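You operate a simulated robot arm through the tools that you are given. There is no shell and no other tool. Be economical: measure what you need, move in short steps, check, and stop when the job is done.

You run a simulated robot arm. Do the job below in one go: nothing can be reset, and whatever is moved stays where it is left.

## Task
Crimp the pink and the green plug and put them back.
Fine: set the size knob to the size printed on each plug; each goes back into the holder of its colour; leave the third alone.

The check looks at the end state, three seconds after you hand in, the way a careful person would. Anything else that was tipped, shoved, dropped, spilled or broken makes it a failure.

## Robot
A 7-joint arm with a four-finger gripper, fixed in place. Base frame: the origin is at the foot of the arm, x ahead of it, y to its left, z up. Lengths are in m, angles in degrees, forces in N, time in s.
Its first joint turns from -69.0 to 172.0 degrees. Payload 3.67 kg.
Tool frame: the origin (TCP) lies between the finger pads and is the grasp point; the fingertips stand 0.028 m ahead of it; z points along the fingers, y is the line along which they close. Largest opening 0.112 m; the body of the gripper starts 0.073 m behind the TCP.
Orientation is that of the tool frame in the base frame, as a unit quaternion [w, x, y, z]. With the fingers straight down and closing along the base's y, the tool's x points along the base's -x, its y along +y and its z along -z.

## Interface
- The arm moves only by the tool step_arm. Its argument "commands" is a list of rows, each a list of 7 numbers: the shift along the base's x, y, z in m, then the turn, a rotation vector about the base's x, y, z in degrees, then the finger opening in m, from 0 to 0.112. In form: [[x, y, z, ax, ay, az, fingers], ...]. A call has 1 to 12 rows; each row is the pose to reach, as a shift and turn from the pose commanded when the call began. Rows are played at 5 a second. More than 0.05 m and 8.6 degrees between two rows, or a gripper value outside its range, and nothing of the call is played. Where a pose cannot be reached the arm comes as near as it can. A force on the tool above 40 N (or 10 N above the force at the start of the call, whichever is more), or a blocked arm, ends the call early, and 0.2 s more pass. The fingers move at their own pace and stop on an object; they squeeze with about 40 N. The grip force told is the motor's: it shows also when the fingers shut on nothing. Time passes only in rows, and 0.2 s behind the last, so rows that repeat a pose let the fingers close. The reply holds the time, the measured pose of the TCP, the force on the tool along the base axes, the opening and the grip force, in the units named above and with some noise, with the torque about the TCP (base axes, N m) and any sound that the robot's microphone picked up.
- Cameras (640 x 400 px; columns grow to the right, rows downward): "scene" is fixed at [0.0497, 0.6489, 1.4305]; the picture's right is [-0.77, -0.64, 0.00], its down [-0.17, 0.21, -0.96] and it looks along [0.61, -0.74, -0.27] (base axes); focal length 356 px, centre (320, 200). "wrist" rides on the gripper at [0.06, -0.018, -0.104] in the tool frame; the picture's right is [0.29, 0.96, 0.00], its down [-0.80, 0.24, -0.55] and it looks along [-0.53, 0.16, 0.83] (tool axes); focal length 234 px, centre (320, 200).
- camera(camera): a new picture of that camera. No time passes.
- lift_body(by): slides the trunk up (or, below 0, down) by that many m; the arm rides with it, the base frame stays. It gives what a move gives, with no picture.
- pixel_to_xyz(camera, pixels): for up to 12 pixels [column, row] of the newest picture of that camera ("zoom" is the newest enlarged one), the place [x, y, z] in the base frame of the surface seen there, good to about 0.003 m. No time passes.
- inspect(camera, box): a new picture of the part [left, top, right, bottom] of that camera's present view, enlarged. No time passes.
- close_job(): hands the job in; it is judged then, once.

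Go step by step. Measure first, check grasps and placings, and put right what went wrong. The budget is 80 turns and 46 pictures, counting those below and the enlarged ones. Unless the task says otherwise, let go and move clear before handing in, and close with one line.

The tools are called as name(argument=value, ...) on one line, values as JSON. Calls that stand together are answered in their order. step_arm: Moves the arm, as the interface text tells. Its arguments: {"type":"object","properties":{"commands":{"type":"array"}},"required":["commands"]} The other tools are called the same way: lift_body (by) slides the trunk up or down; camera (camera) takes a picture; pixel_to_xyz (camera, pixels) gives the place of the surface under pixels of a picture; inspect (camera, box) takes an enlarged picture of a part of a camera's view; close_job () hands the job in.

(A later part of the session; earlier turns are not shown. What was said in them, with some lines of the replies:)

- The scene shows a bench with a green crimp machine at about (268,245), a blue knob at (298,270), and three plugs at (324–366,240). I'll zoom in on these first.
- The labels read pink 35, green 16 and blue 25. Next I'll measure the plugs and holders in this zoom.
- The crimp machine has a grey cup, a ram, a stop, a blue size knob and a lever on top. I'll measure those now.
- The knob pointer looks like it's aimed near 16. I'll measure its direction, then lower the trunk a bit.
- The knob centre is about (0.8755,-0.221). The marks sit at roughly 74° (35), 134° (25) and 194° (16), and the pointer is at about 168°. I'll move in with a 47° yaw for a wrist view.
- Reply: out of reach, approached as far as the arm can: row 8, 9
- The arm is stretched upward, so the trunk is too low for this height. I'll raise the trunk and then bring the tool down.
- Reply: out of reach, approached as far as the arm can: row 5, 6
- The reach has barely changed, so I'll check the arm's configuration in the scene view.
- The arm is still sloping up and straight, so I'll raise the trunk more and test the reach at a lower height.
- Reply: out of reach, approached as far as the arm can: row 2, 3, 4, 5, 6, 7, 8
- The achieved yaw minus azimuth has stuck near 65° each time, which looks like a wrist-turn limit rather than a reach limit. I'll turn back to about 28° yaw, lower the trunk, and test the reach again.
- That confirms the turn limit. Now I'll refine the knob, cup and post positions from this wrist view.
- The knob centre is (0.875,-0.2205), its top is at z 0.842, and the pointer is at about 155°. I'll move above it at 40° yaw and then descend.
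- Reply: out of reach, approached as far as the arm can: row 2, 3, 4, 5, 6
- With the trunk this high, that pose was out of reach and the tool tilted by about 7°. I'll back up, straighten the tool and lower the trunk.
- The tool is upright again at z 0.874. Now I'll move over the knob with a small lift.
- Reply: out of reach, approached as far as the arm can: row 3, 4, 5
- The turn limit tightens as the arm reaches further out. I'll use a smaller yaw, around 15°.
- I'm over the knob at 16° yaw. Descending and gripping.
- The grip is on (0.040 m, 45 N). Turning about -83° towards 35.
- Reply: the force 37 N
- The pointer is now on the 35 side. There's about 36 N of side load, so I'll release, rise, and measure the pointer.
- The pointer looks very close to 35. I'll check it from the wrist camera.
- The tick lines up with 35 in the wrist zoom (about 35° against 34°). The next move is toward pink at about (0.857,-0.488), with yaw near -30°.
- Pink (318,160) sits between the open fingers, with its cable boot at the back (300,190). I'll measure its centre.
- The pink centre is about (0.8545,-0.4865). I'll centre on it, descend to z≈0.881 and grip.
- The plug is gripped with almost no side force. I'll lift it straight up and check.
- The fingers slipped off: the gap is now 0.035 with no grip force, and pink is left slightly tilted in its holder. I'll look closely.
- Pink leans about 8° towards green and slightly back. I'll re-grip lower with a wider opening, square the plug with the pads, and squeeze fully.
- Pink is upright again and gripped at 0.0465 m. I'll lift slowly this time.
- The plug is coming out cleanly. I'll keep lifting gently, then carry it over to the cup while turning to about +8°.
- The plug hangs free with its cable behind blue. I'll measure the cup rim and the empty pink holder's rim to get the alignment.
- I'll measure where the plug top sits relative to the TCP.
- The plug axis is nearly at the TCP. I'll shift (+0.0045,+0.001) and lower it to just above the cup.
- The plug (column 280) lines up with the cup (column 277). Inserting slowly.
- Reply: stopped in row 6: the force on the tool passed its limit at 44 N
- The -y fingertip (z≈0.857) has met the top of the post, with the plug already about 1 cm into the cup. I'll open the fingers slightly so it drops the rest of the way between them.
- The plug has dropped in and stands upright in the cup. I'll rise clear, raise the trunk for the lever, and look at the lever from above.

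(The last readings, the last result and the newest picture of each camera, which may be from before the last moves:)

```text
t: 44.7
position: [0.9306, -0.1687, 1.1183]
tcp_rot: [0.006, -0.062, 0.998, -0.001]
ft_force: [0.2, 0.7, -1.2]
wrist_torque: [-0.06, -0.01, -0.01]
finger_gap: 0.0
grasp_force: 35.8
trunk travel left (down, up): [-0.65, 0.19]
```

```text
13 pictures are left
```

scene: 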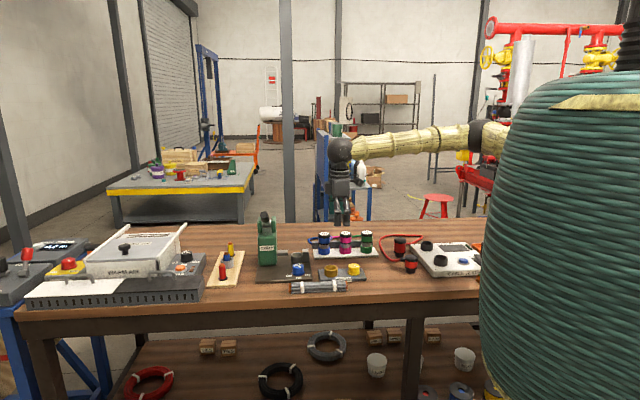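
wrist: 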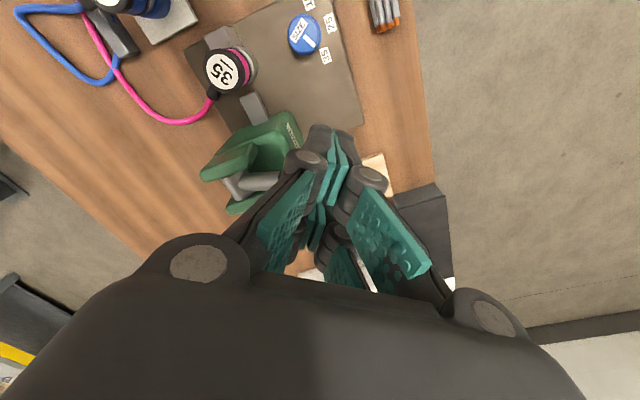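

Only 13 pictures are left, so I'll use pixel queries to locate the lever stem and handle.

pixel_to_xyz(camera="wrist", pixels=[[250, 182], [268, 180], [232, 186], [318, 132], [330, 140], [312, 145], [285, 178], [228, 165], [240, 208], [325, 128]])

pixel_to_xyz(camera="scene", pixels=[[266, 214], [266, 218], [264, 222], [268, 224]])

```text
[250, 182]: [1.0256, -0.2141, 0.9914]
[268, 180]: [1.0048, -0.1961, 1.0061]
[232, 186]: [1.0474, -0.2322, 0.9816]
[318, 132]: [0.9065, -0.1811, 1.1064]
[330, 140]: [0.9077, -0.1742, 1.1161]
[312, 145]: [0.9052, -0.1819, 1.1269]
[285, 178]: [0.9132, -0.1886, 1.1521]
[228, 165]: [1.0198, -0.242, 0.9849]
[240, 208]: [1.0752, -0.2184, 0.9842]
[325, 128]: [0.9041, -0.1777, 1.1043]
```

```text
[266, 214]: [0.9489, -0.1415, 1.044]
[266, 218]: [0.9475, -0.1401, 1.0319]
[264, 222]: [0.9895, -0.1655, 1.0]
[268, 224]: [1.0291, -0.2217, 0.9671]
```

The lever handle rises at about 28°, with its top near z≈1.05 at (0.957,-0.152). I'll position the closed fingers over it and push down.

step_arm(commands=[[0.013, 0.008, 0, 0, 0, 0, 0], [0.0264, 0.0167, 0, 0, 0, 0, 0], [0.0264, 0.0167, -0.015, 0, 0, 0, 0], [0.0264, 0.0167, -0.03, 0, 0, 0, 0], [0.0264, 0.0167, -0.04, 0, 0, 0, 0], [0.0264, 0.0167, -0.05, 0, 0, 0, 0], [0.0264, 0.0167, -0.06, 0, 0, 0, 0], [0.0264, 0.0167, -0.07, 0, 0, 0, 0]])

```text
t: 46.5
position: [0.9573, -0.1543, 1.0467]
tcp_rot: [0.006, -0.062, 0.998, 0.0]
ft_force: [0.5, -0.6, 2.1]
wrist_torque: [-0.02, 0.0, -0.03]
finger_gap: 0.0002
grasp_force: 35.1
trunk travel left (down, up): [-0.65, 0.19]
```

The lever is yielding gently at about 2 N. Continuing down.

step_arm(commands=[[0, 0, -0.01, 0, 0, 0, 0], [0, 0, -0.02, 0, 0, 0, 0], [0, 0, -0.03, 0, 0, 0, 0], [0, 0, -0.04, 0, 0, 0, 0], [0, 0, -0.05, 0, 0, 0, 0], [0, 0, -0.06, 0, 0, 0, 0], [0, 0, -0.07, 0, 0, 0, 0]])

inspect(camera="scene", box=[245, 200, 325, 264])

```text
t: 48.1
position: [0.9567, -0.1528, 0.98]
tcp_rot: [0.008, -0.063, 0.998, 0.001]
ft_force: [1.0, 4.7, 9.8]
wrist_torque: [0.07, -0.28, 0.13]
finger_gap: 0.0001
grasp_force: 36.1
trunk travel left (down, up): [-0.65, 0.19]
```

```text
6.25 times, centred on (285, 232) of scene
```

zoom: 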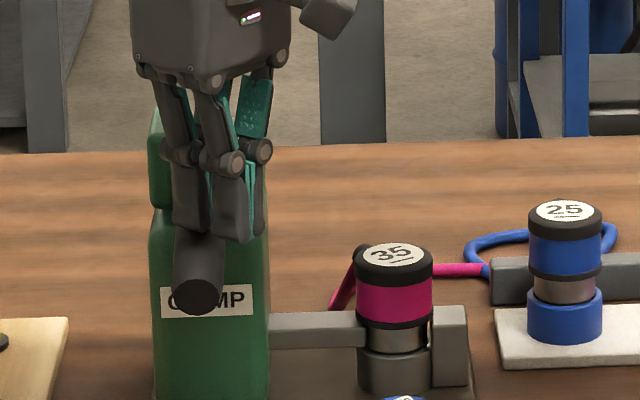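

The lever is nearly down and the ram has reached the plug, with force rising to 10 N. I'll push to the stop.

step_arm(commands=[[0, 0, -0.005, 0, 0, 0, 0], [0, 0, -0.01, 0, 0, 0, 0], [0, 0, -0.015, 0, 0, 0, 0], [0, 0, -0.02, 0, 0, 0, 0], [0, 0, -0.025, 0, 0, 0, 0], [0, 0, -0.03, 0, 0, 0, 0]])

```text
t: 49.1
position: [0.9583, -0.1532, 0.9685]
tcp_rot: [0.012, -0.062, 0.998, 0.002]
ft_force: [-6.3, 2.2, 16.9]
wrist_torque: [-0.05, -0.26, 0.02]
finger_gap: 0.0002
grasp_force: 35.9
trunk travel left (down, up): [-0.65, 0.19]
stopped in row 5: the force on the tool passed its limit at 44 N (the readings are from after the stop); the commanded pose is now the measured one
```

The lever hit a hard stop at 44 N. I'll release it upward and inspect.

step_arm(commands=[[0, 0, 0.02, 0, 0, 0, 0], [0, 0, 0.05, 0, 0, 0, 0], [0, 0, 0.09, 0, 0, 0, 0], [0, 0, 0.13, 0, 0, 0, 0], [0, 0, 0.15, 0, 0, 0, 0]])

inspect(camera="scene", box=[245, 205, 325, 270])

```text
t: 50.3
position: [0.9604, -0.1541, 1.1125]
tcp_rot: [0.011, -0.061, 0.998, 0.002]
ft_force: [0.7, -0.4, -0.4]
wrist_torque: [0.03, -0.01, 0.0]
finger_gap: 0.0
grasp_force: 35.6
trunk travel left (down, up): [-0.65, 0.19]
```

```text
6.15 times, centred on (285, 238) of scene
```

zoom: 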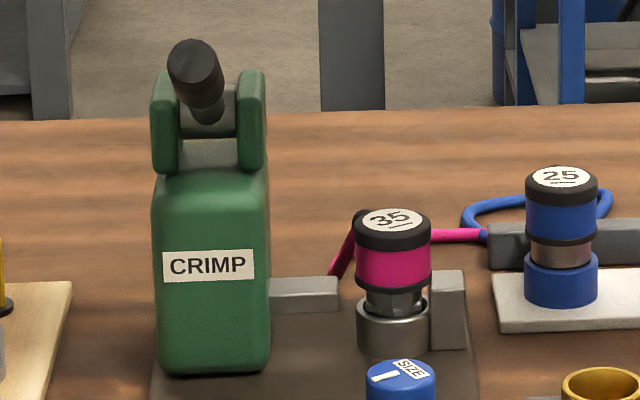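

The ferrule (390,298) is visibly crimped and the lever sprang back. I'll measure pink's position and move back over it.

pixel_to_xyz(camera="zoom", pixels=[[361, 219], [424, 219], [391, 208], [391, 232], [392, 219], [562, 178]])

step_arm(commands=[[-0.02, -0.03, 0, 0, 1.2, 0, 0.01], [-0.03, -0.06, 0, 0, 1.2, 0, 0.03], [-0.03, -0.09, 0, 0, 1.2, 0, 0.05], [-0.03, -0.12, 0, 0, 1.2, 0, 0.066], [-0.02, -0.137, 0, 0, 1.2, 0, 0.066], [-0.0089, -0.137, 0, 0, 1.2, 0, 0.066]])

lift_body(by=-0.13)

```text
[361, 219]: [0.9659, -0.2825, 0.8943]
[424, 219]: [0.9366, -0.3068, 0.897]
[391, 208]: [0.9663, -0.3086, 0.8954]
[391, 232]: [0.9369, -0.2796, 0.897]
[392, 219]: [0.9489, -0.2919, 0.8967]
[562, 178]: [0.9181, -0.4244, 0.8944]
```

```text
t: 51.7
position: [0.9509, -0.2911, 1.1133]
tcp_rot: [-0.002, -0.061, 0.998, 0.001]
ft_force: [0.4, 0.4, 0.3]
wrist_torque: [0.01, -0.02, -0.02]
finger_gap: 0.0661
grasp_force: 0.1
trunk travel left (down, up): [-0.65, 0.19]
```

```text
t: 53.3
position: [0.9504, -0.2919, 0.9836]
tcp_rot: [0.0, -0.061, 0.998, 0.002]
ft_force: [-0.3, 0.3, 0.2]
wrist_torque: [-0.02, 0.0, 0.02]
finger_gap: 0.066
grasp_force: 0.0
trunk travel left (down, up): [-0.52, 0.32]
```

Pink's axis is at (0.9513,-0.2945). I'll descend to z 0.888, just above the post, grip fully and lift slowly.

step_arm(commands=[[0.001, -0.0026, -0.03, 0, 0, 0, 0.066], [0.001, -0.0026, -0.06, 0, 0, 0, 0.066], [0.001, -0.0026, -0.08, 0, 0, 0, 0.066], [0.001, -0.0026, -0.0955, 0, 0, 0, 0.066], [0.001, -0.0026, -0.0955, 0, 0, 0, 0.03], [0.001, -0.0026, -0.0955, 0, 0, 0, 0], [0.001, -0.0026, -0.0955, 0, 0, 0, 0]])

step_arm(commands=[[0, 0, 0.003, 0, 0, 0, 0], [0, 0, 0.006, 0, 0, 0, 0], [0, 0, 0.009, 0, 0, 0, 0], [0, 0, 0.013, 0, 0, 0, 0], [0, 0, 0.018, 0, 0, 0, 0], [0, 0, 0.024, 0, 0, 0, 0], [0, 0, 0.032, 0, 0, 0, 0], [0, 0, 0.042, 0, 0, 0, 0]])

```text
t: 54.9
position: [0.9513, -0.2944, 0.8882]
tcp_rot: [-0.001, -0.061, 0.998, 0.003]
ft_force: [-0.4, 0.5, -0.7]
wrist_torque: [0.03, -0.02, 0.04]
finger_gap: 0.0453
grasp_force: 39.6
trunk travel left (down, up): [-0.52, 0.32]
```

```text
t: 56.7
position: [0.9525, -0.293, 0.9294]
tcp_rot: [-0.002, -0.061, 0.998, 0.002]
ft_force: [0.2, 0.0, -0.7]
wrist_torque: [0.01, -0.02, -0.01]
finger_gap: 0.0452
grasp_force: 40.0
trunk travel left (down, up): [-0.52, 0.32]
```

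It holds. I'll lift clear and carry it back over the pink holder, turning back to -31°.

step_arm(commands=[[0, 0, 0.014, 0, 0, 0, 0], [0, 0, 0.028, 0, 0, 0, 0], [0, 0, 0.042, 0, 0, 0, 0], [0, 0, 0.056, 0, 0, 0, 0], [0, 0, 0.07, 0, 0, 0, 0]])

step_arm(commands=[[-0.01, 0.0, 0, 0, 0, -3, 0], [-0.025, -0.015, 0, 0, 0, -7, 0], [-0.04, -0.035, 0, 0, 0, -11, 0], [-0.055, -0.06, 0, 0, 0, -15, 0], [-0.07, -0.085, 0, 0, 0, -19, 0], [-0.08, -0.11, 0, 0, 0, -23, 0], [-0.085, -0.135, 0, 0, 0, -27, 0], [-0.09, -0.16, 0, 0, 0, -31, 0], [-0.095, -0.18, 0, 0, 0, -35, 0], [-0.098, -0.194, 0, 0, 0, -38, 0]])

camera(camera="wrist")

```text
t: 57.9
position: [0.9517, -0.294, 1.0005]
tcp_rot: [-0.001, -0.061, 0.998, 0.002]
ft_force: [-0.4, -0.6, -1.1]
wrist_torque: [-0.03, -0.03, 0.02]
finger_gap: 0.0452
grasp_force: 40.0
trunk travel left (down, up): [-0.52, 0.32]
```

```text
t: 60.1
position: [0.853, -0.4881, 0.9999]
tcp_rot: [-0.001, 0.268, 0.963, 0.002]
ft_force: [0.1, 0.8, -2.2]
wrist_torque: [-0.03, -0.01, 0.01]
finger_gap: 0.0452
grasp_force: 40.7
trunk travel left (down, up): [-0.52, 0.32]
```

```text
10 pictures are left
```

wrist: 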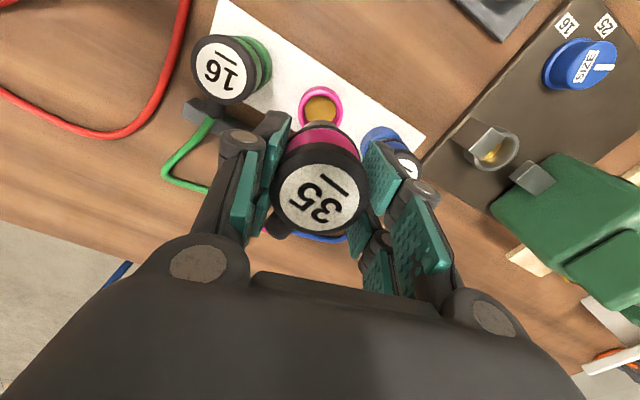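

pixel_to_xyz(camera="wrist", pixels=[[321, 203], [282, 203], [360, 200], [320, 169], [322, 232], [300, 108], [341, 108], [321, 88], [223, 71], [193, 70], [256, 72], [222, 100]])

```text
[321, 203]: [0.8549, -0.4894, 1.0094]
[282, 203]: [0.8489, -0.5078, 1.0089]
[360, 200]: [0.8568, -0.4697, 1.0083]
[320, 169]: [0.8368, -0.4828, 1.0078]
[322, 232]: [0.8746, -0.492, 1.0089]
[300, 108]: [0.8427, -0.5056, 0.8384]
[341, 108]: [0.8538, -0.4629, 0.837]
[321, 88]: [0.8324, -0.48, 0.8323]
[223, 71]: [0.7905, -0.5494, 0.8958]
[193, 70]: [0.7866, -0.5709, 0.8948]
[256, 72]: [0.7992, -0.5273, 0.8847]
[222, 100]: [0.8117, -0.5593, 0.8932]
```

The plug (0.854,-0.488) is within 2 mm of the holder's axis. I'll descend and insert it slowly.

step_arm(commands=[[0, 0.0005, -0.02, 0, 0, 0, 0], [0, 0.0005, -0.04, 0, 0, 0, 0], [0, 0.0005, -0.06, 0, 0, 0, 0], [0, 0.0005, -0.075, 0, 0, 0, 0], [0, 0.0005, -0.083, 0, 0, 0, 0], [0, 0.0005, -0.089, 0, 0, 0, 0], [0, 0.0005, -0.095, 0, 0, 0, 0], [0, 0.0005, -0.1, 0, 0, 0, 0], [0, 0.0005, -0.105, 0, 0, 0, 0], [0, 0.0005, -0.11, 0, 0, 0, 0], [0, 0.0005, -0.113, 0, 0, 0, 0]])

inspect(camera="scene", box=[310, 212, 380, 268])

```text
t: 62.5
position: [0.8535, -0.4865, 0.886]
tcp_rot: [0.0, 0.268, 0.964, 0.001]
ft_force: [7.5, -2.2, 2.3]
wrist_torque: [-0.09, -0.4, -0.05]
finger_gap: 0.0451
grasp_force: 40.4
trunk travel left (down, up): [-0.52, 0.32]
```

```text
7.14 times, centred on (345, 240) of scene
```

zoom: 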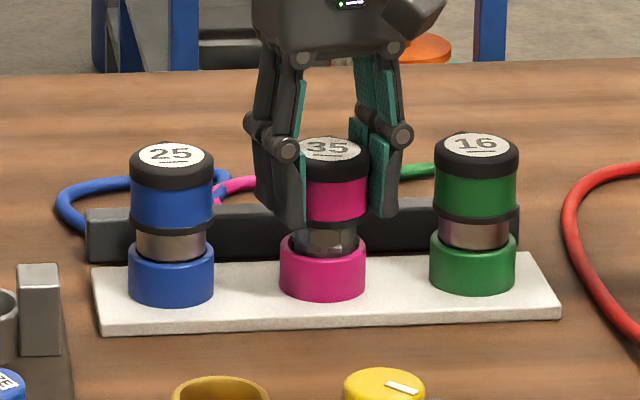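

Pink is seated and upright. I'll release gently and rise, then go to the knob with yaw about -67°.

step_arm(commands=[[0, 0, 0, 0, 0, 0, 0.05], [0, 0, 0, 0, 0, 0, 0.065], [0, 0, 0, 0, 0, 0, 0.075], [0, 0, 0.02, 0, 0, 0, 0.075], [0, 0, 0.05, 0, 0, 0, 0.075], [0, 0, 0.095, 0, 0, 0, 0.075]])

step_arm(commands=[[-0.01, 0.02, 0, 0, 0, -4, 0.07], [-0.015, 0.05, 0, 0, 0, -8, 0.07], [-0.02, 0.085, 0, 0, 0, -12, 0.07], [-0.02, 0.12, 0, 0, 0, -16, 0.07], [-0.02, 0.155, 0, 0, 0, -20, 0.07], [-0.015, 0.19, 0, 0, 0, -24, 0.07], [-0.005, 0.225, 0, 0, 0, -28, 0.07], [0.01, 0.25, 0, 0, 0, -32, 0.07], [0.023, 0.269, -0.02, 0, 0, -36, 0.07], [0.023, 0.269, -0.06, 0, 0, -36, 0.07]])

camera(camera="wrist")

```text
t: 63.9
position: [0.8522, -0.4863, 0.9814]
tcp_rot: [0.0, 0.267, 0.964, 0.002]
ft_force: [-0.2, 0.1, 0.1]
wrist_torque: [-0.03, -0.03, 0.02]
finger_gap: 0.075
grasp_force: 0.1
trunk travel left (down, up): [-0.52, 0.32]
```

```text
t: 66.1
position: [0.8777, -0.2184, 0.92]
tcp_rot: [0.0, 0.553, 0.833, 0.002]
ft_force: [0.8, -0.4, 0.0]
wrist_torque: [0.03, 0.03, 0.02]
finger_gap: 0.07
grasp_force: 0.0
trunk travel left (down, up): [-0.52, 0.32]
```

```text
8 pictures are left
```

wrist: 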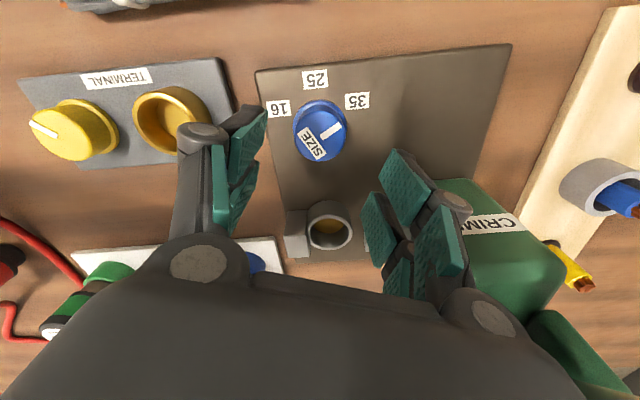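

Still at 35. I'll descend, grip, and turn +83° as the first bite toward 16.

step_arm(commands=[[-0.001, 0, -0.03, 0, 0, 0, 0.07], [-0.001, 0, -0.055, 0, 0, 0, 0.07], [-0.001, 0, -0.067, 0, 0, 0, 0.07], [-0.001, 0, -0.067, 0, 0, 0, 0.03], [-0.001, 0, -0.067, 0, 0, 0, 0.03]])

step_arm(commands=[[0, 0, 0, 0, 0, 7.5, 0.03], [0, 0, 0, 0, 0, 15, 0.03], [0, 0, 0, 0, 0, 22.5, 0.03], [0, 0, 0, 0, 0, 30, 0.03], [0, 0, 0, 0, 0, 37.5, 0.03], [0, 0, 0, 0, 0, 45, 0.03], [0, 0, 0, 0, 0, 52.5, 0.03], [0, 0, 0, 0, 0, 60, 0.03], [0, 0, 0, 0, 0, 67.5, 0.03], [0, 0, 0, 0, 0, 75, 0.03], [0, 0, 0, 0, 0, 83, 0.03]])

```text
t: 67.3
position: [0.8772, -0.2183, 0.8537]
tcp_rot: [0.0, 0.552, 0.834, 0.002]
ft_force: [8.4, 0.0, -0.6]
wrist_torque: [0.04, -0.56, 0.05]
finger_gap: 0.0398
grasp_force: 44.8
trunk travel left (down, up): [-0.52, 0.32]
```

```text
t: 69.7
position: [0.8765, -0.2194, 0.8542]
tcp_rot: [-0.001, -0.14, 0.99, 0.001]
ft_force: [17.8, -7.3, 6.1]
wrist_torque: [-0.49, -0.31, -0.03]
finger_gap: 0.0399
grasp_force: 44.5
trunk travel left (down, up): [-0.52, 0.32]
```

Turned 83°. Now I'll release, turn back 40° and re-grip, then turn +37°.

step_arm(commands=[[0, 0, 0, 0, 0, 0, 0.06], [0, 0, 0, 0, 0, 0, 0.06], [0, 0, 0, 0, 0, -8, 0.06], [0, 0, 0, 0, 0, -16, 0.06], [0, 0, 0, 0, 0, -24, 0.06], [0, 0, 0, 0, 0, -32, 0.06], [0, 0, 0, 0, 0, -40, 0.06], [0, 0, 0, 0, 0, -40, 0.03], [0, 0, 0, 0, 0, -40, 0.03]])

step_arm(commands=[[0, 0, 0, 0, 0, 7.4, 0.03], [0, 0, 0, 0, 0, 14.8, 0.03], [0, 0, 0, 0, 0, 22.2, 0.03], [0, 0, 0, 0, 0, 29.6, 0.03], [0, 0, 0, 0, 0, 37, 0.03], [0, 0, 0, 0, 0, 37, 0.03], [0, 0, 0, 0, 0, 37, 0.06], [0, 0, 0, 0, 0, 37, 0.07], [0, 0, 0.03, 0, 0, 37, 0.07], [0, 0, 0.06, 0, 0, 37, 0.07]])

inspect(camera="wrist", box=[256, 60, 400, 180])

```text
t: 71.7
position: [0.8753, -0.2185, 0.8551]
tcp_rot: [0.0, 0.208, 0.978, 0.002]
ft_force: [-0.5, -1.2, 2.4]
wrist_torque: [-0.2, 0.05, 0.01]
finger_gap: 0.0401
grasp_force: 44.8
trunk travel left (down, up): [-0.52, 0.32]
```

```text
t: 73.9
position: [0.8754, -0.2179, 0.9159]
tcp_rot: [0.0, -0.114, 0.993, 0.002]
ft_force: [-0.1, 0.4, -0.3]
wrist_torque: [-0.01, 0.0, -0.04]
finger_gap: 0.0701
grasp_force: 0.0
trunk travel left (down, up): [-0.52, 0.32]
```

```text
3.33 times, centred on (328, 120) of wrist
```

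zoom: 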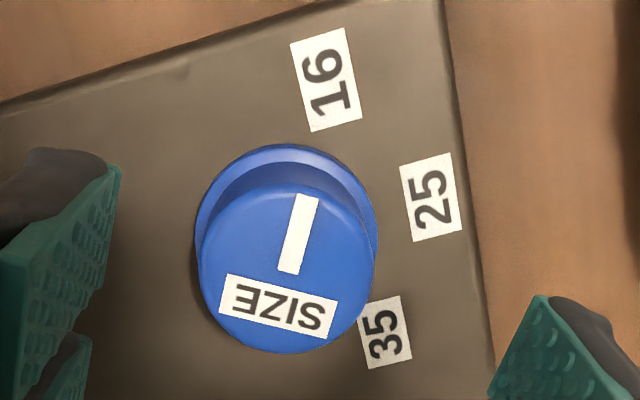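

The tick now points at 16 (76.5° against 75.6°). I'll move over green at about (0.792,-0.550) with yaw -31°.

step_arm(commands=[[-0.01, -0.01, 0.03, 0, 0, -3, 0.07], [-0.03, -0.035, 0.065, 0, 0, -7, 0.07], [-0.05, -0.065, 0.07, 0, 0, -11, 0.07], [-0.06, -0.095, 0.07, 0, 0, -15, 0.07], [-0.07, -0.13, 0.07, 0, 0, -19, 0.07], [-0.08, -0.165, 0.07, 0, 0, -23, 0.07], [-0.083, -0.2, 0.07, 0, 0, -27, 0.07], [-0.083, -0.235, 0.07, 0, 0, -31, 0.07], [-0.083, -0.27, 0.07, 0, 0, -35, 0.075], [-0.083, -0.305, 0.07, 0, 0, -40, 0.08], [-0.083, -0.332, 0.06, 0, 0, -44, 0.08]])

camera(camera="wrist")

```text
t: 76.3
position: [0.793, -0.5527, 0.9735]
tcp_rot: [0.0, 0.267, 0.964, 0.001]
ft_force: [-0.7, 0.0, -0.7]
wrist_torque: [0.01, 0.01, -0.02]
finger_gap: 0.0799
grasp_force: 0.0
trunk travel left (down, up): [-0.52, 0.32]
```

```text
6 pictures are left
```

wrist: 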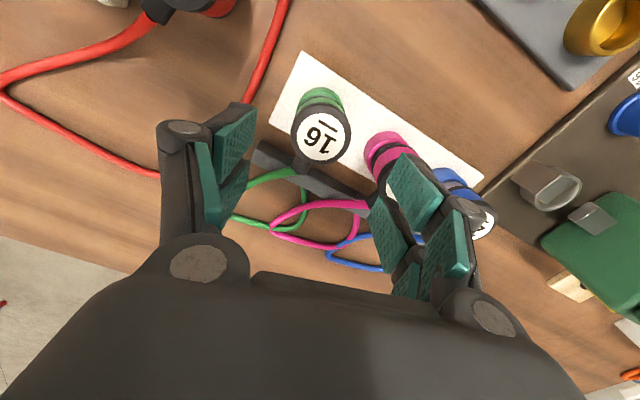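

pixel_to_xyz(camera="wrist", pixels=[[294, 138], [349, 135], [321, 113], [322, 163], [321, 138], [300, 138], [342, 138], [400, 185], [392, 155]])

```text
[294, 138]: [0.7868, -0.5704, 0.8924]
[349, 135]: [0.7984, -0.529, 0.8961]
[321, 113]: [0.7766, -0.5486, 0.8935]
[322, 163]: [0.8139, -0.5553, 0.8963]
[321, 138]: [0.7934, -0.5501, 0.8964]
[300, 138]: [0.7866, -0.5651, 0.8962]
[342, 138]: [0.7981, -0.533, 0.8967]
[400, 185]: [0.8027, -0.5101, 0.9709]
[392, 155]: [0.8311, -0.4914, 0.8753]
```

The green centre is about (0.7935,-0.5505). I'll descend to z 0.886, grip, and lift slowly.

step_arm(commands=[[0.0005, 0.0022, -0.03, 0, 0, 0, 0.075], [0.0005, 0.0022, -0.06, 0, 0, 0, 0.075], [0.0005, 0.0022, -0.0875, 0, 0, 0, 0.075], [0.0005, 0.0022, -0.0875, 0, 0, 0, 0.075], [0.0005, 0.0022, -0.0875, 0, 0, 0, 0.03], [0.0005, 0.0022, -0.0875, 0, 0, 0, 0], [0.0005, 0.0022, -0.0875, 0, 0, 0, 0]])

step_arm(commands=[[0, 0, 0.002, 0, 0, 0, 0], [0, 0, 0.004, 0, 0, 0, 0], [0, 0, 0.007, 0, 0, 0, 0], [0, 0, 0.01, 0, 0, 0, 0], [0, 0, 0.013, 0, 0, 0, 0], [0, 0, 0.017, 0, 0, 0, 0], [0, 0, 0.022, 0, 0, 0, 0], [0, 0, 0.028, 0, 0, 0, 0], [0, 0, 0.035, 0, 0, 0, 0], [0, 0, 0.043, 0, 0, 0, 0]])

```text
t: 77.9
position: [0.7924, -0.5488, 0.8857]
tcp_rot: [0.001, 0.268, 0.963, 0.002]
ft_force: [-1.3, -4.0, 5.1]
wrist_torque: [-0.22, 0.03, -0.03]
finger_gap: 0.0459
grasp_force: 39.5
trunk travel left (down, up): [-0.52, 0.32]
```

```text
t: 80.1
position: [0.7928, -0.5481, 0.9306]
tcp_rot: [0.0, 0.267, 0.964, 0.001]
ft_force: [-0.3, -0.4, -0.6]
wrist_torque: [-0.02, 0.01, 0.01]
finger_gap: 0.0457
grasp_force: 40.3
trunk travel left (down, up): [-0.52, 0.32]
```

Green is held. I'll lift it further and carry it to the cup with +38° of turn.

step_arm(commands=[[0, 0, 0.012, 0, 0, 0, 0], [0, 0, 0.024, 0, 0, 0, 0], [0, 0, 0.036, 0, 0, 0, 0], [0, 0, 0.048, 0, 0, 0, 0], [0, 0, 0.06, 0, 0, 0, 0], [0, 0, 0.076, 0, 0, 0, 0]])

step_arm(commands=[[0.013, 0.02, 0, 0, 0, 3, 0], [0.026, 0.042, 0, 0, 0, 6, 0], [0.038, 0.064, 0, 0, 0, 9.5, 0], [0.05, 0.086, 0, 0, 0, 13, 0], [0.062, 0.108, 0, 0, 0, 16.5, 0], [0.075, 0.13, 0, 0, 0, 20, 0], [0.09, 0.152, 0, 0, 0, 23.5, 0], [0.105, 0.174, 0, 0, 0, 27, 0], [0.12, 0.196, 0, 0, 0, 30.5, 0], [0.135, 0.218, 0, 0, 0, 34, 0], [0.148, 0.24, 0, 0, 0, 38, 0], [0.1585, 0.2556, 0, 0, 0, 38, 0]])

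camera(camera="wrist")

```text
t: 81.5
position: [0.7924, -0.5484, 1.0064]
tcp_rot: [0.0, 0.267, 0.964, 0.002]
ft_force: [0.7, -0.4, -0.4]
wrist_torque: [-0.03, 0.02, 0.03]
finger_gap: 0.0459
grasp_force: 40.0
trunk travel left (down, up): [-0.52, 0.32]
```

```text
t: 84.1
position: [0.9517, -0.2929, 1.0055]
tcp_rot: [-0.001, -0.061, 0.998, 0.001]
ft_force: [0.8, -0.2, -1.0]
wrist_torque: [0.03, 0.01, 0.01]
finger_gap: 0.0462
grasp_force: 40.7
trunk travel left (down, up): [-0.52, 0.32]
```

```text
5 pictures are left
```

wrist: 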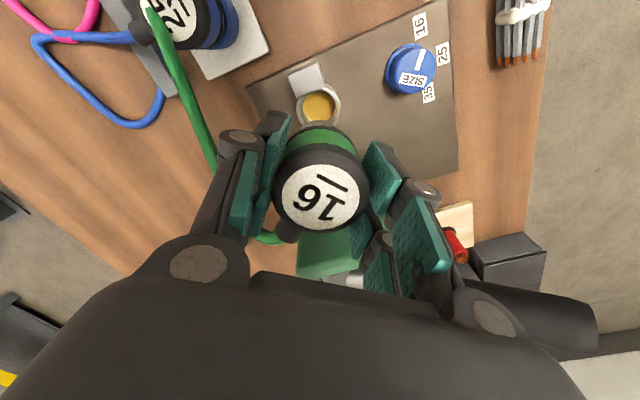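

pixel_to_xyz(camera="wrist", pixels=[[275, 195], [367, 192], [320, 163], [322, 230], [321, 196], [160, 20], [180, 75], [205, 130]])

```text
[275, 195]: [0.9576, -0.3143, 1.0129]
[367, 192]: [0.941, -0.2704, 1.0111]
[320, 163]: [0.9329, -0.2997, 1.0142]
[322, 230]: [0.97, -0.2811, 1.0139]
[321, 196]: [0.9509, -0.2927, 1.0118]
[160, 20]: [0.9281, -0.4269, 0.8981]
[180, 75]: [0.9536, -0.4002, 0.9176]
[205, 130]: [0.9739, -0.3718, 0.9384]
```

The plug is aligned within about 1 mm. I'll lower it into the cup, slowing near the end.

step_arm(commands=[[0.0002, -0.001, -0.02, 0, 0, 0, 0], [0.0002, -0.001, -0.04, 0, 0, 0, 0], [0.0002, -0.001, -0.06, 0, 0, 0, 0], [0.0002, -0.001, -0.075, 0, 0, 0, 0], [0.0002, -0.001, -0.085, 0, 0, 0, 0], [0.0002, -0.001, -0.092, 0, 0, 0, 0], [0.0002, -0.001, -0.098, 0, 0, 0, 0], [0.0002, -0.001, -0.104, 0, 0, 0, 0], [0.0002, -0.001, -0.109, 0, 0, 0, 0], [0.0002, -0.001, -0.113, 0, 0, 0, 0], [0.0002, -0.001, -0.116, 0, 0, 0, 0]])

```text
t: 86.5
position: [0.9518, -0.294, 0.8896]
tcp_rot: [-0.001, -0.061, 0.998, 0.002]
ft_force: [0.4, -0.1, 0.5]
wrist_torque: [-0.02, 0.01, 0.03]
finger_gap: 0.0459
grasp_force: 40.1
trunk travel left (down, up): [-0.52, 0.32]
```

Seated at z 0.8896 with no load. I'll release, rise, close the fingers and go to the lever as before.

step_arm(commands=[[0, 0, 0, 0, 0, 0, 0.05], [0, 0, 0, 0, 0, 0, 0.06], [0, 0, 0, 0, 0, 0, 0.06], [0, 0, 0.02, 0, 0, 0, 0.06], [0, 0, 0.045, 0, 0, 0, 0.06], [0, 0, 0.075, 0, 0, 0, 0.06], [-0.02, 0, 0.1, 0, 0, 0, 0.03], [-0.04, 0, 0.1, 0, 0, 0, 0.0]])

lift_body(by=0.13)

inspect(camera="scene", box=[255, 205, 375, 285])

```text
t: 88.3
position: [0.9117, -0.294, 0.9901]
tcp_rot: [0.0, -0.062, 0.998, 0.002]
ft_force: [-0.4, -0.3, 0.1]
wrist_torque: [0.03, 0.01, -0.01]
finger_gap: 0.0001
grasp_force: 35.8
trunk travel left (down, up): [-0.52, 0.32]
```

```text
t: 89.9
position: [0.9111, -0.2926, 1.1202]
tcp_rot: [-0.001, -0.061, 0.998, 0.002]
ft_force: [-0.7, 0.5, 0.5]
wrist_torque: [-0.04, -0.02, 0.03]
finger_gap: 0.0
grasp_force: 35.6
trunk travel left (down, up): [-0.65, 0.19]
```

```text
5.00 times, centred on (315, 245) of scene
```

zoom: 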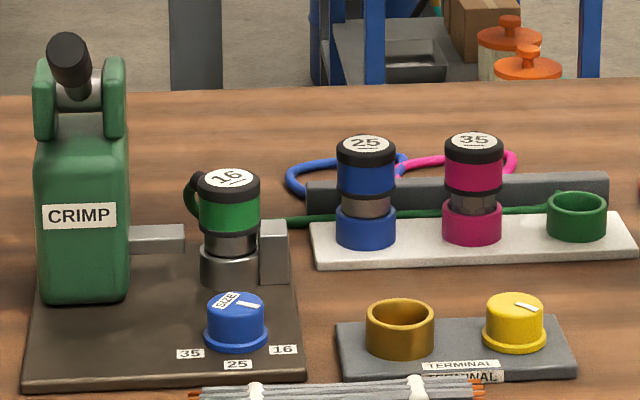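

Everything is upright, green stands in the cup, and the knob is at 16. Now the lever stroke.

step_arm(commands=[[0, 0.03, 0, 0, 0, 0, 0], [0.0, 0.06, 0, 0, 0, 0, 0], [0.01, 0.09, 0, 0, 0, 0, 0], [0.03, 0.12, 0, 0, 0, 0, 0], [0.046, 0.1385, 0, 0, 0, 0, 0], [0.046, 0.1385, -0.015, 0, 0, 0, 0], [0.046, 0.1385, -0.03, 0, 0, 0, 0], [0.046, 0.1385, -0.04, 0, 0, 0, 0], [0.046, 0.1385, -0.05, 0, 0, 0, 0], [0.046, 0.1385, -0.06, 0, 0, 0, 0], [0.046, 0.1385, -0.07, 0, 0, 0, 0]])

step_arm(commands=[[0, 0, -0.01, 0, 0, 0, 0], [0, 0, -0.02, 0, 0, 0, 0], [0, 0, -0.03, 0, 0, 0, 0], [0, 0, -0.04, 0, 0, 0, 0], [0, 0, -0.05, 0, 0, 0, 0], [0, 0, -0.06, 0, 0, 0, 0], [0, 0, -0.07, 0, 0, 0, 0], [0, 0, -0.075, 0, 0, 0, 0], [0, 0, -0.08, 0, 0, 0, 0], [0, 0, -0.085, 0, 0, 0, 0], [0, 0, -0.09, 0, 0, 0, 0], [0, 0, -0.1, 0, 0, 0, 0]])

```text
t: 92.3
position: [0.957, -0.1557, 1.0497]
tcp_rot: [0.0, -0.062, 0.998, 0.001]
ft_force: [0.3, -0.4, 1.5]
wrist_torque: [0.01, -0.02, 0.02]
finger_gap: 0.0
grasp_force: 35.6
trunk travel left (down, up): [-0.65, 0.19]
```

```text
t: 94.8
position: [0.9576, -0.1553, 0.9681]
tcp_rot: [0.005, -0.06, 0.998, 0.003]
ft_force: [-8.4, 1.4, 18.4]
wrist_torque: [-0.06, -0.29, -0.04]
finger_gap: 0.0001
grasp_force: 35.7
trunk travel left (down, up): [-0.65, 0.19]
stopped in row 12: the force on the tool passed its limit at 46 N (the readings are from after the stop); the commanded pose is now the measured one
```

The same hard stop was reached (z 0.968). I'll rise, return above the cup and lower the trunk.

step_arm(commands=[[0, 0, 0.02, 0, 0, 0, 0], [0, 0, 0.05, 0, 0, 0, 0], [0, 0, 0.09, 0, 0, 0, 0], [0, 0, 0.13, 0, 0, 0, 0], [0, 0, 0.15, 0, 0.4, 0, 0], [-0.02, -0.03, 0.15, 0, 0.4, 0, 0.01], [-0.03, -0.06, 0.15, 0, 0.4, 0, 0.03], [-0.03, -0.09, 0.15, 0, 0.4, 0, 0.05], [-0.03, -0.12, 0.15, 0, 0.4, 0, 0.066], [-0.02, -0.138, 0.15, 0, 0.4, 0, 0.066], [-0.006, -0.1385, 0.15, 0, 0.4, 0, 0.066]])

lift_body(by=-0.13)

inspect(camera="scene", box=[262, 222, 322, 270])

```text
t: 97.2
position: [0.9547, -0.2936, 1.1135]
tcp_rot: [0.0, -0.06, 0.998, 0.003]
ft_force: [-1.0, 0.3, 0.5]
wrist_torque: [0.03, 0.02, 0.0]
finger_gap: 0.0659
grasp_force: 0.0
trunk travel left (down, up): [-0.65, 0.19]
```

```text
t: 98.7
position: [0.9536, -0.2933, 0.9842]
tcp_rot: [0.0, -0.06, 0.998, 0.003]
ft_force: [-0.3, 0.2, 0.1]
wrist_torque: [-0.01, 0.03, 0.01]
finger_gap: 0.0658
grasp_force: 0.1
trunk travel left (down, up): [-0.52, 0.32]
```

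```text
8.33 times, centred on (292, 246) of scene
```

zoom: 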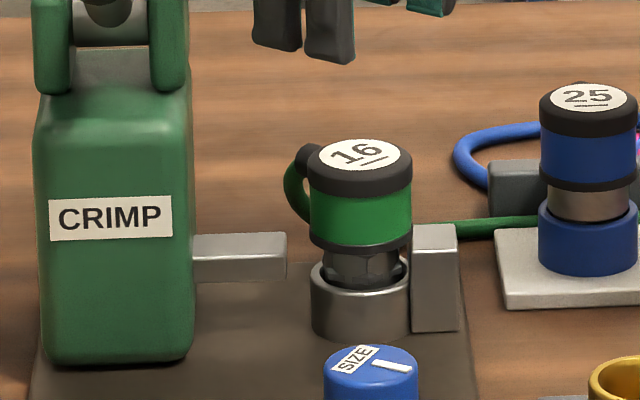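

Green's ferrule is crimped (365,270). I'll measure its position before gripping.

pixel_to_xyz(camera="zoom", pixels=[[315, 156], [403, 152], [357, 140], [358, 172], [358, 155]])

```text
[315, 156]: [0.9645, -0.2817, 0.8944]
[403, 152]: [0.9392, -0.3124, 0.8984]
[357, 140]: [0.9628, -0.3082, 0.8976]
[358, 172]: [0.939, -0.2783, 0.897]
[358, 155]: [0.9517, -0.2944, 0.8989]
```

step_arm(commands=[[-0.002, -0.0012, -0.03, 0, 0, 0, 0.066], [-0.002, -0.0012, -0.06, 0, 0, 0, 0.066], [-0.002, -0.0012, -0.08, 0, 0, 0, 0.066], [-0.002, -0.0012, -0.0957, 0, 0, 0, 0.066], [-0.002, -0.0012, -0.0957, 0, 0, 0, 0.03], [-0.002, -0.0012, -0.0957, 0, 0, 0, 0], [-0.002, -0.0012, -0.0957, 0, 0, 0, 0]])

step_arm(commands=[[0, 0, 0.003, 0, 0, 0, 0], [0, 0, 0.006, 0, 0, 0, 0], [0, 0, 0.009, 0, 0, 0, 0], [0, 0, 0.013, 0, 0, 0, 0], [0, 0, 0.018, 0, 0, 0, 0], [0, 0, 0.026, 0, 0, 0, 0], [0, 0, 0.038, 0, 0, 0, 0], [0, 0, 0.052, 0, 0, 0, 0], [0, 0, 0.066, 0, 0, 0, 0], [0, 0, 0.08, 0, 0, 0, 0], [0, 0, 0.096, 0, 0, 0, 0], [0, 0, 0.116, 0, 0, 0, 0]])

```text
t: 100.3
position: [0.9524, -0.2952, 0.8876]
tcp_rot: [0.0, -0.06, 0.998, 0.002]
ft_force: [-0.5, 1.8, -0.8]
wrist_torque: [0.1, 0.05, 0.0]
finger_gap: 0.0457
grasp_force: 40.4
trunk travel left (down, up): [-0.52, 0.32]
```

```text
t: 102.9
position: [0.9521, -0.2945, 1.0033]
tcp_rot: [0.0, -0.06, 0.998, 0.004]
ft_force: [-0.7, -0.1, -1.9]
wrist_torque: [-0.04, 0.0, -0.04]
finger_gap: 0.0459
grasp_force: 39.6
trunk travel left (down, up): [-0.52, 0.32]
```

Green is held. I'll carry it back over the green holder.

step_arm(commands=[[-0.0105, -0.015, 0, 0, 0, 0, 0], [-0.0235, -0.037, 0, 0, 0, -4, 0], [-0.0385, -0.059, 0, 0, 0, -7.5, 0], [-0.0535, -0.081, 0, 0, 0, -11, 0], [-0.0685, -0.103, 0, 0, 0, -14.5, 0], [-0.0835, -0.125, 0, 0, 0, -18, 0], [-0.0965, -0.147, 0, 0, 0, -21.5, 0], [-0.1085, -0.169, 0, 0, 0, -25, 0], [-0.1205, -0.191, 0, 0, 0, -28.5, 0], [-0.1325, -0.213, 0, 0, 0, -32, 0], [-0.1455, -0.235, 0, 0, 0, -35, 0], [-0.159, -0.2545, 0, 0, 0, -38, 0]])

camera(camera="wrist")

```text
t: 105.5
position: [0.7923, -0.5495, 1.0047]
tcp_rot: [0.0, 0.268, 0.963, 0.002]
ft_force: [-0.2, 0.2, -1.2]
wrist_torque: [0.01, 0.03, -0.01]
finger_gap: 0.0454
grasp_force: 39.5
trunk travel left (down, up): [-0.52, 0.32]
```

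```text
2 pictures are left
```

wrist: 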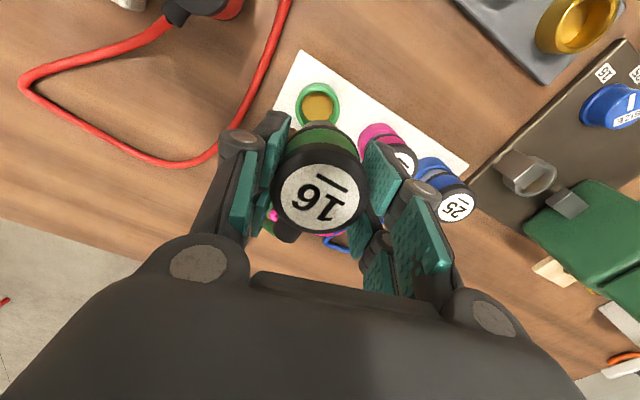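

pixel_to_xyz(camera="wrist", pixels=[[321, 196], [276, 195], [366, 192], [320, 165], [322, 229], [296, 104], [338, 104], [317, 84], [298, 98], [337, 98]])

```text
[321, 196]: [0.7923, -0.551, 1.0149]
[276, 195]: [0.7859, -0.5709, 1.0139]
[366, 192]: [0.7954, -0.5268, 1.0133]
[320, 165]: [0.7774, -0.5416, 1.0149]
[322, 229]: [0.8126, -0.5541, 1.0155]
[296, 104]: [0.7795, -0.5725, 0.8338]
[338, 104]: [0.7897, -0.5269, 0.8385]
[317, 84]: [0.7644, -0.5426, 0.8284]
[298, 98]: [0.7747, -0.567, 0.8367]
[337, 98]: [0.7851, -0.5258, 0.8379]
```

Green is within about 2–3 mm of its holder. I'll nudge (-0.001,-0.0017) and insert slowly.

step_arm(commands=[[-0.001, -0.0017, -0.02, 0, 0, 0, 0], [-0.001, -0.0017, -0.04, 0, 0, 0, 0], [-0.001, -0.0017, -0.06, 0, 0, 0, 0], [-0.001, -0.0017, -0.075, 0, 0, 0, 0], [-0.001, -0.0017, -0.084, 0, 0, 0, 0], [-0.001, -0.0017, -0.091, 0, 0, 0, 0], [-0.001, -0.0017, -0.097, 0, 0, 0, 0], [-0.001, -0.0017, -0.103, 0, 0, 0, 0], [-0.001, -0.0017, -0.108, 0, 0, 0, 0], [-0.001, -0.0017, -0.113, 0, 0, 0, 0], [-0.001, -0.0017, -0.117, 0, 0, 0, 0]])

```text
t: 107.9
position: [0.7911, -0.551, 0.8886]
tcp_rot: [-0.001, 0.268, 0.963, 0.003]
ft_force: [0.0, 0.1, 0.4]
wrist_torque: [-0.01, 0.03, 0.01]
finger_gap: 0.0457
grasp_force: 40.3
trunk travel left (down, up): [-0.52, 0.32]
```

No load at z 0.8886, so it's inside the holder with about 1–2 mm to drop. I'll release, rise and back away.

step_arm(commands=[[0, 0, -0.001, 0, 0, 0, 0.0], [0, 0, -0.001, 0, 0, 0, 0.05], [0, 0, -0.001, 0, 0, 0, 0.062], [0, 0, -0.001, 0, 0, 0, 0.075], [0, 0, 0.02, 0, 0, 0, 0.075], [0, 0, 0.05, 0, 0, 0, 0.075], [0, 0, 0.09, 0, 0, 0, 0.075], [-0.03, 0.02, 0.12, 0, 0, 0, 0.075], [-0.07, 0.04, 0.13, 0, 0, 0, 0.075]])

inspect(camera="scene", box=[255, 205, 385, 290])

```text
t: 109.9
position: [0.7207, -0.5111, 1.0173]
tcp_rot: [0.001, 0.267, 0.964, 0.002]
ft_force: [0.2, 0.1, -0.1]
wrist_torque: [-0.03, -0.07, -0.02]
finger_gap: 0.0751
grasp_force: 0.0
trunk travel left (down, up): [-0.52, 0.32]
```

```text
4.71 times, centred on (320, 248) of scene
```

zoom: 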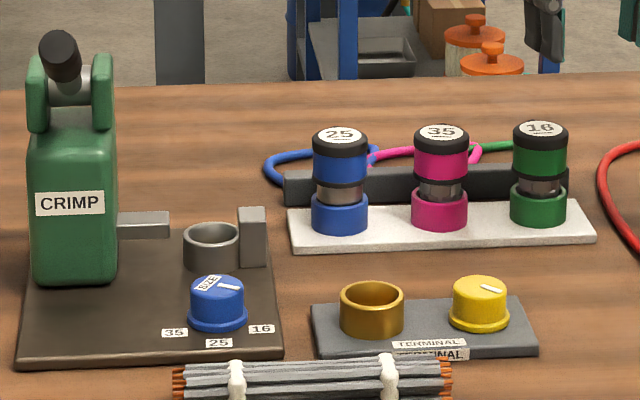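

All three plugs stand upright in their own holders, pink and green are crimped, and the arm is clear, so I'm handing in.

close_job()

```text
The job is handed in.
```

The pink plug (size 35) and the green plug (size 16) are crimped and back upright in their own holders. I didn't touch the blue plug, and the arm is clear. On the first try my grip on pink slipped and left it leaning in its holder; I straightened it before crimping, and nothing fell.
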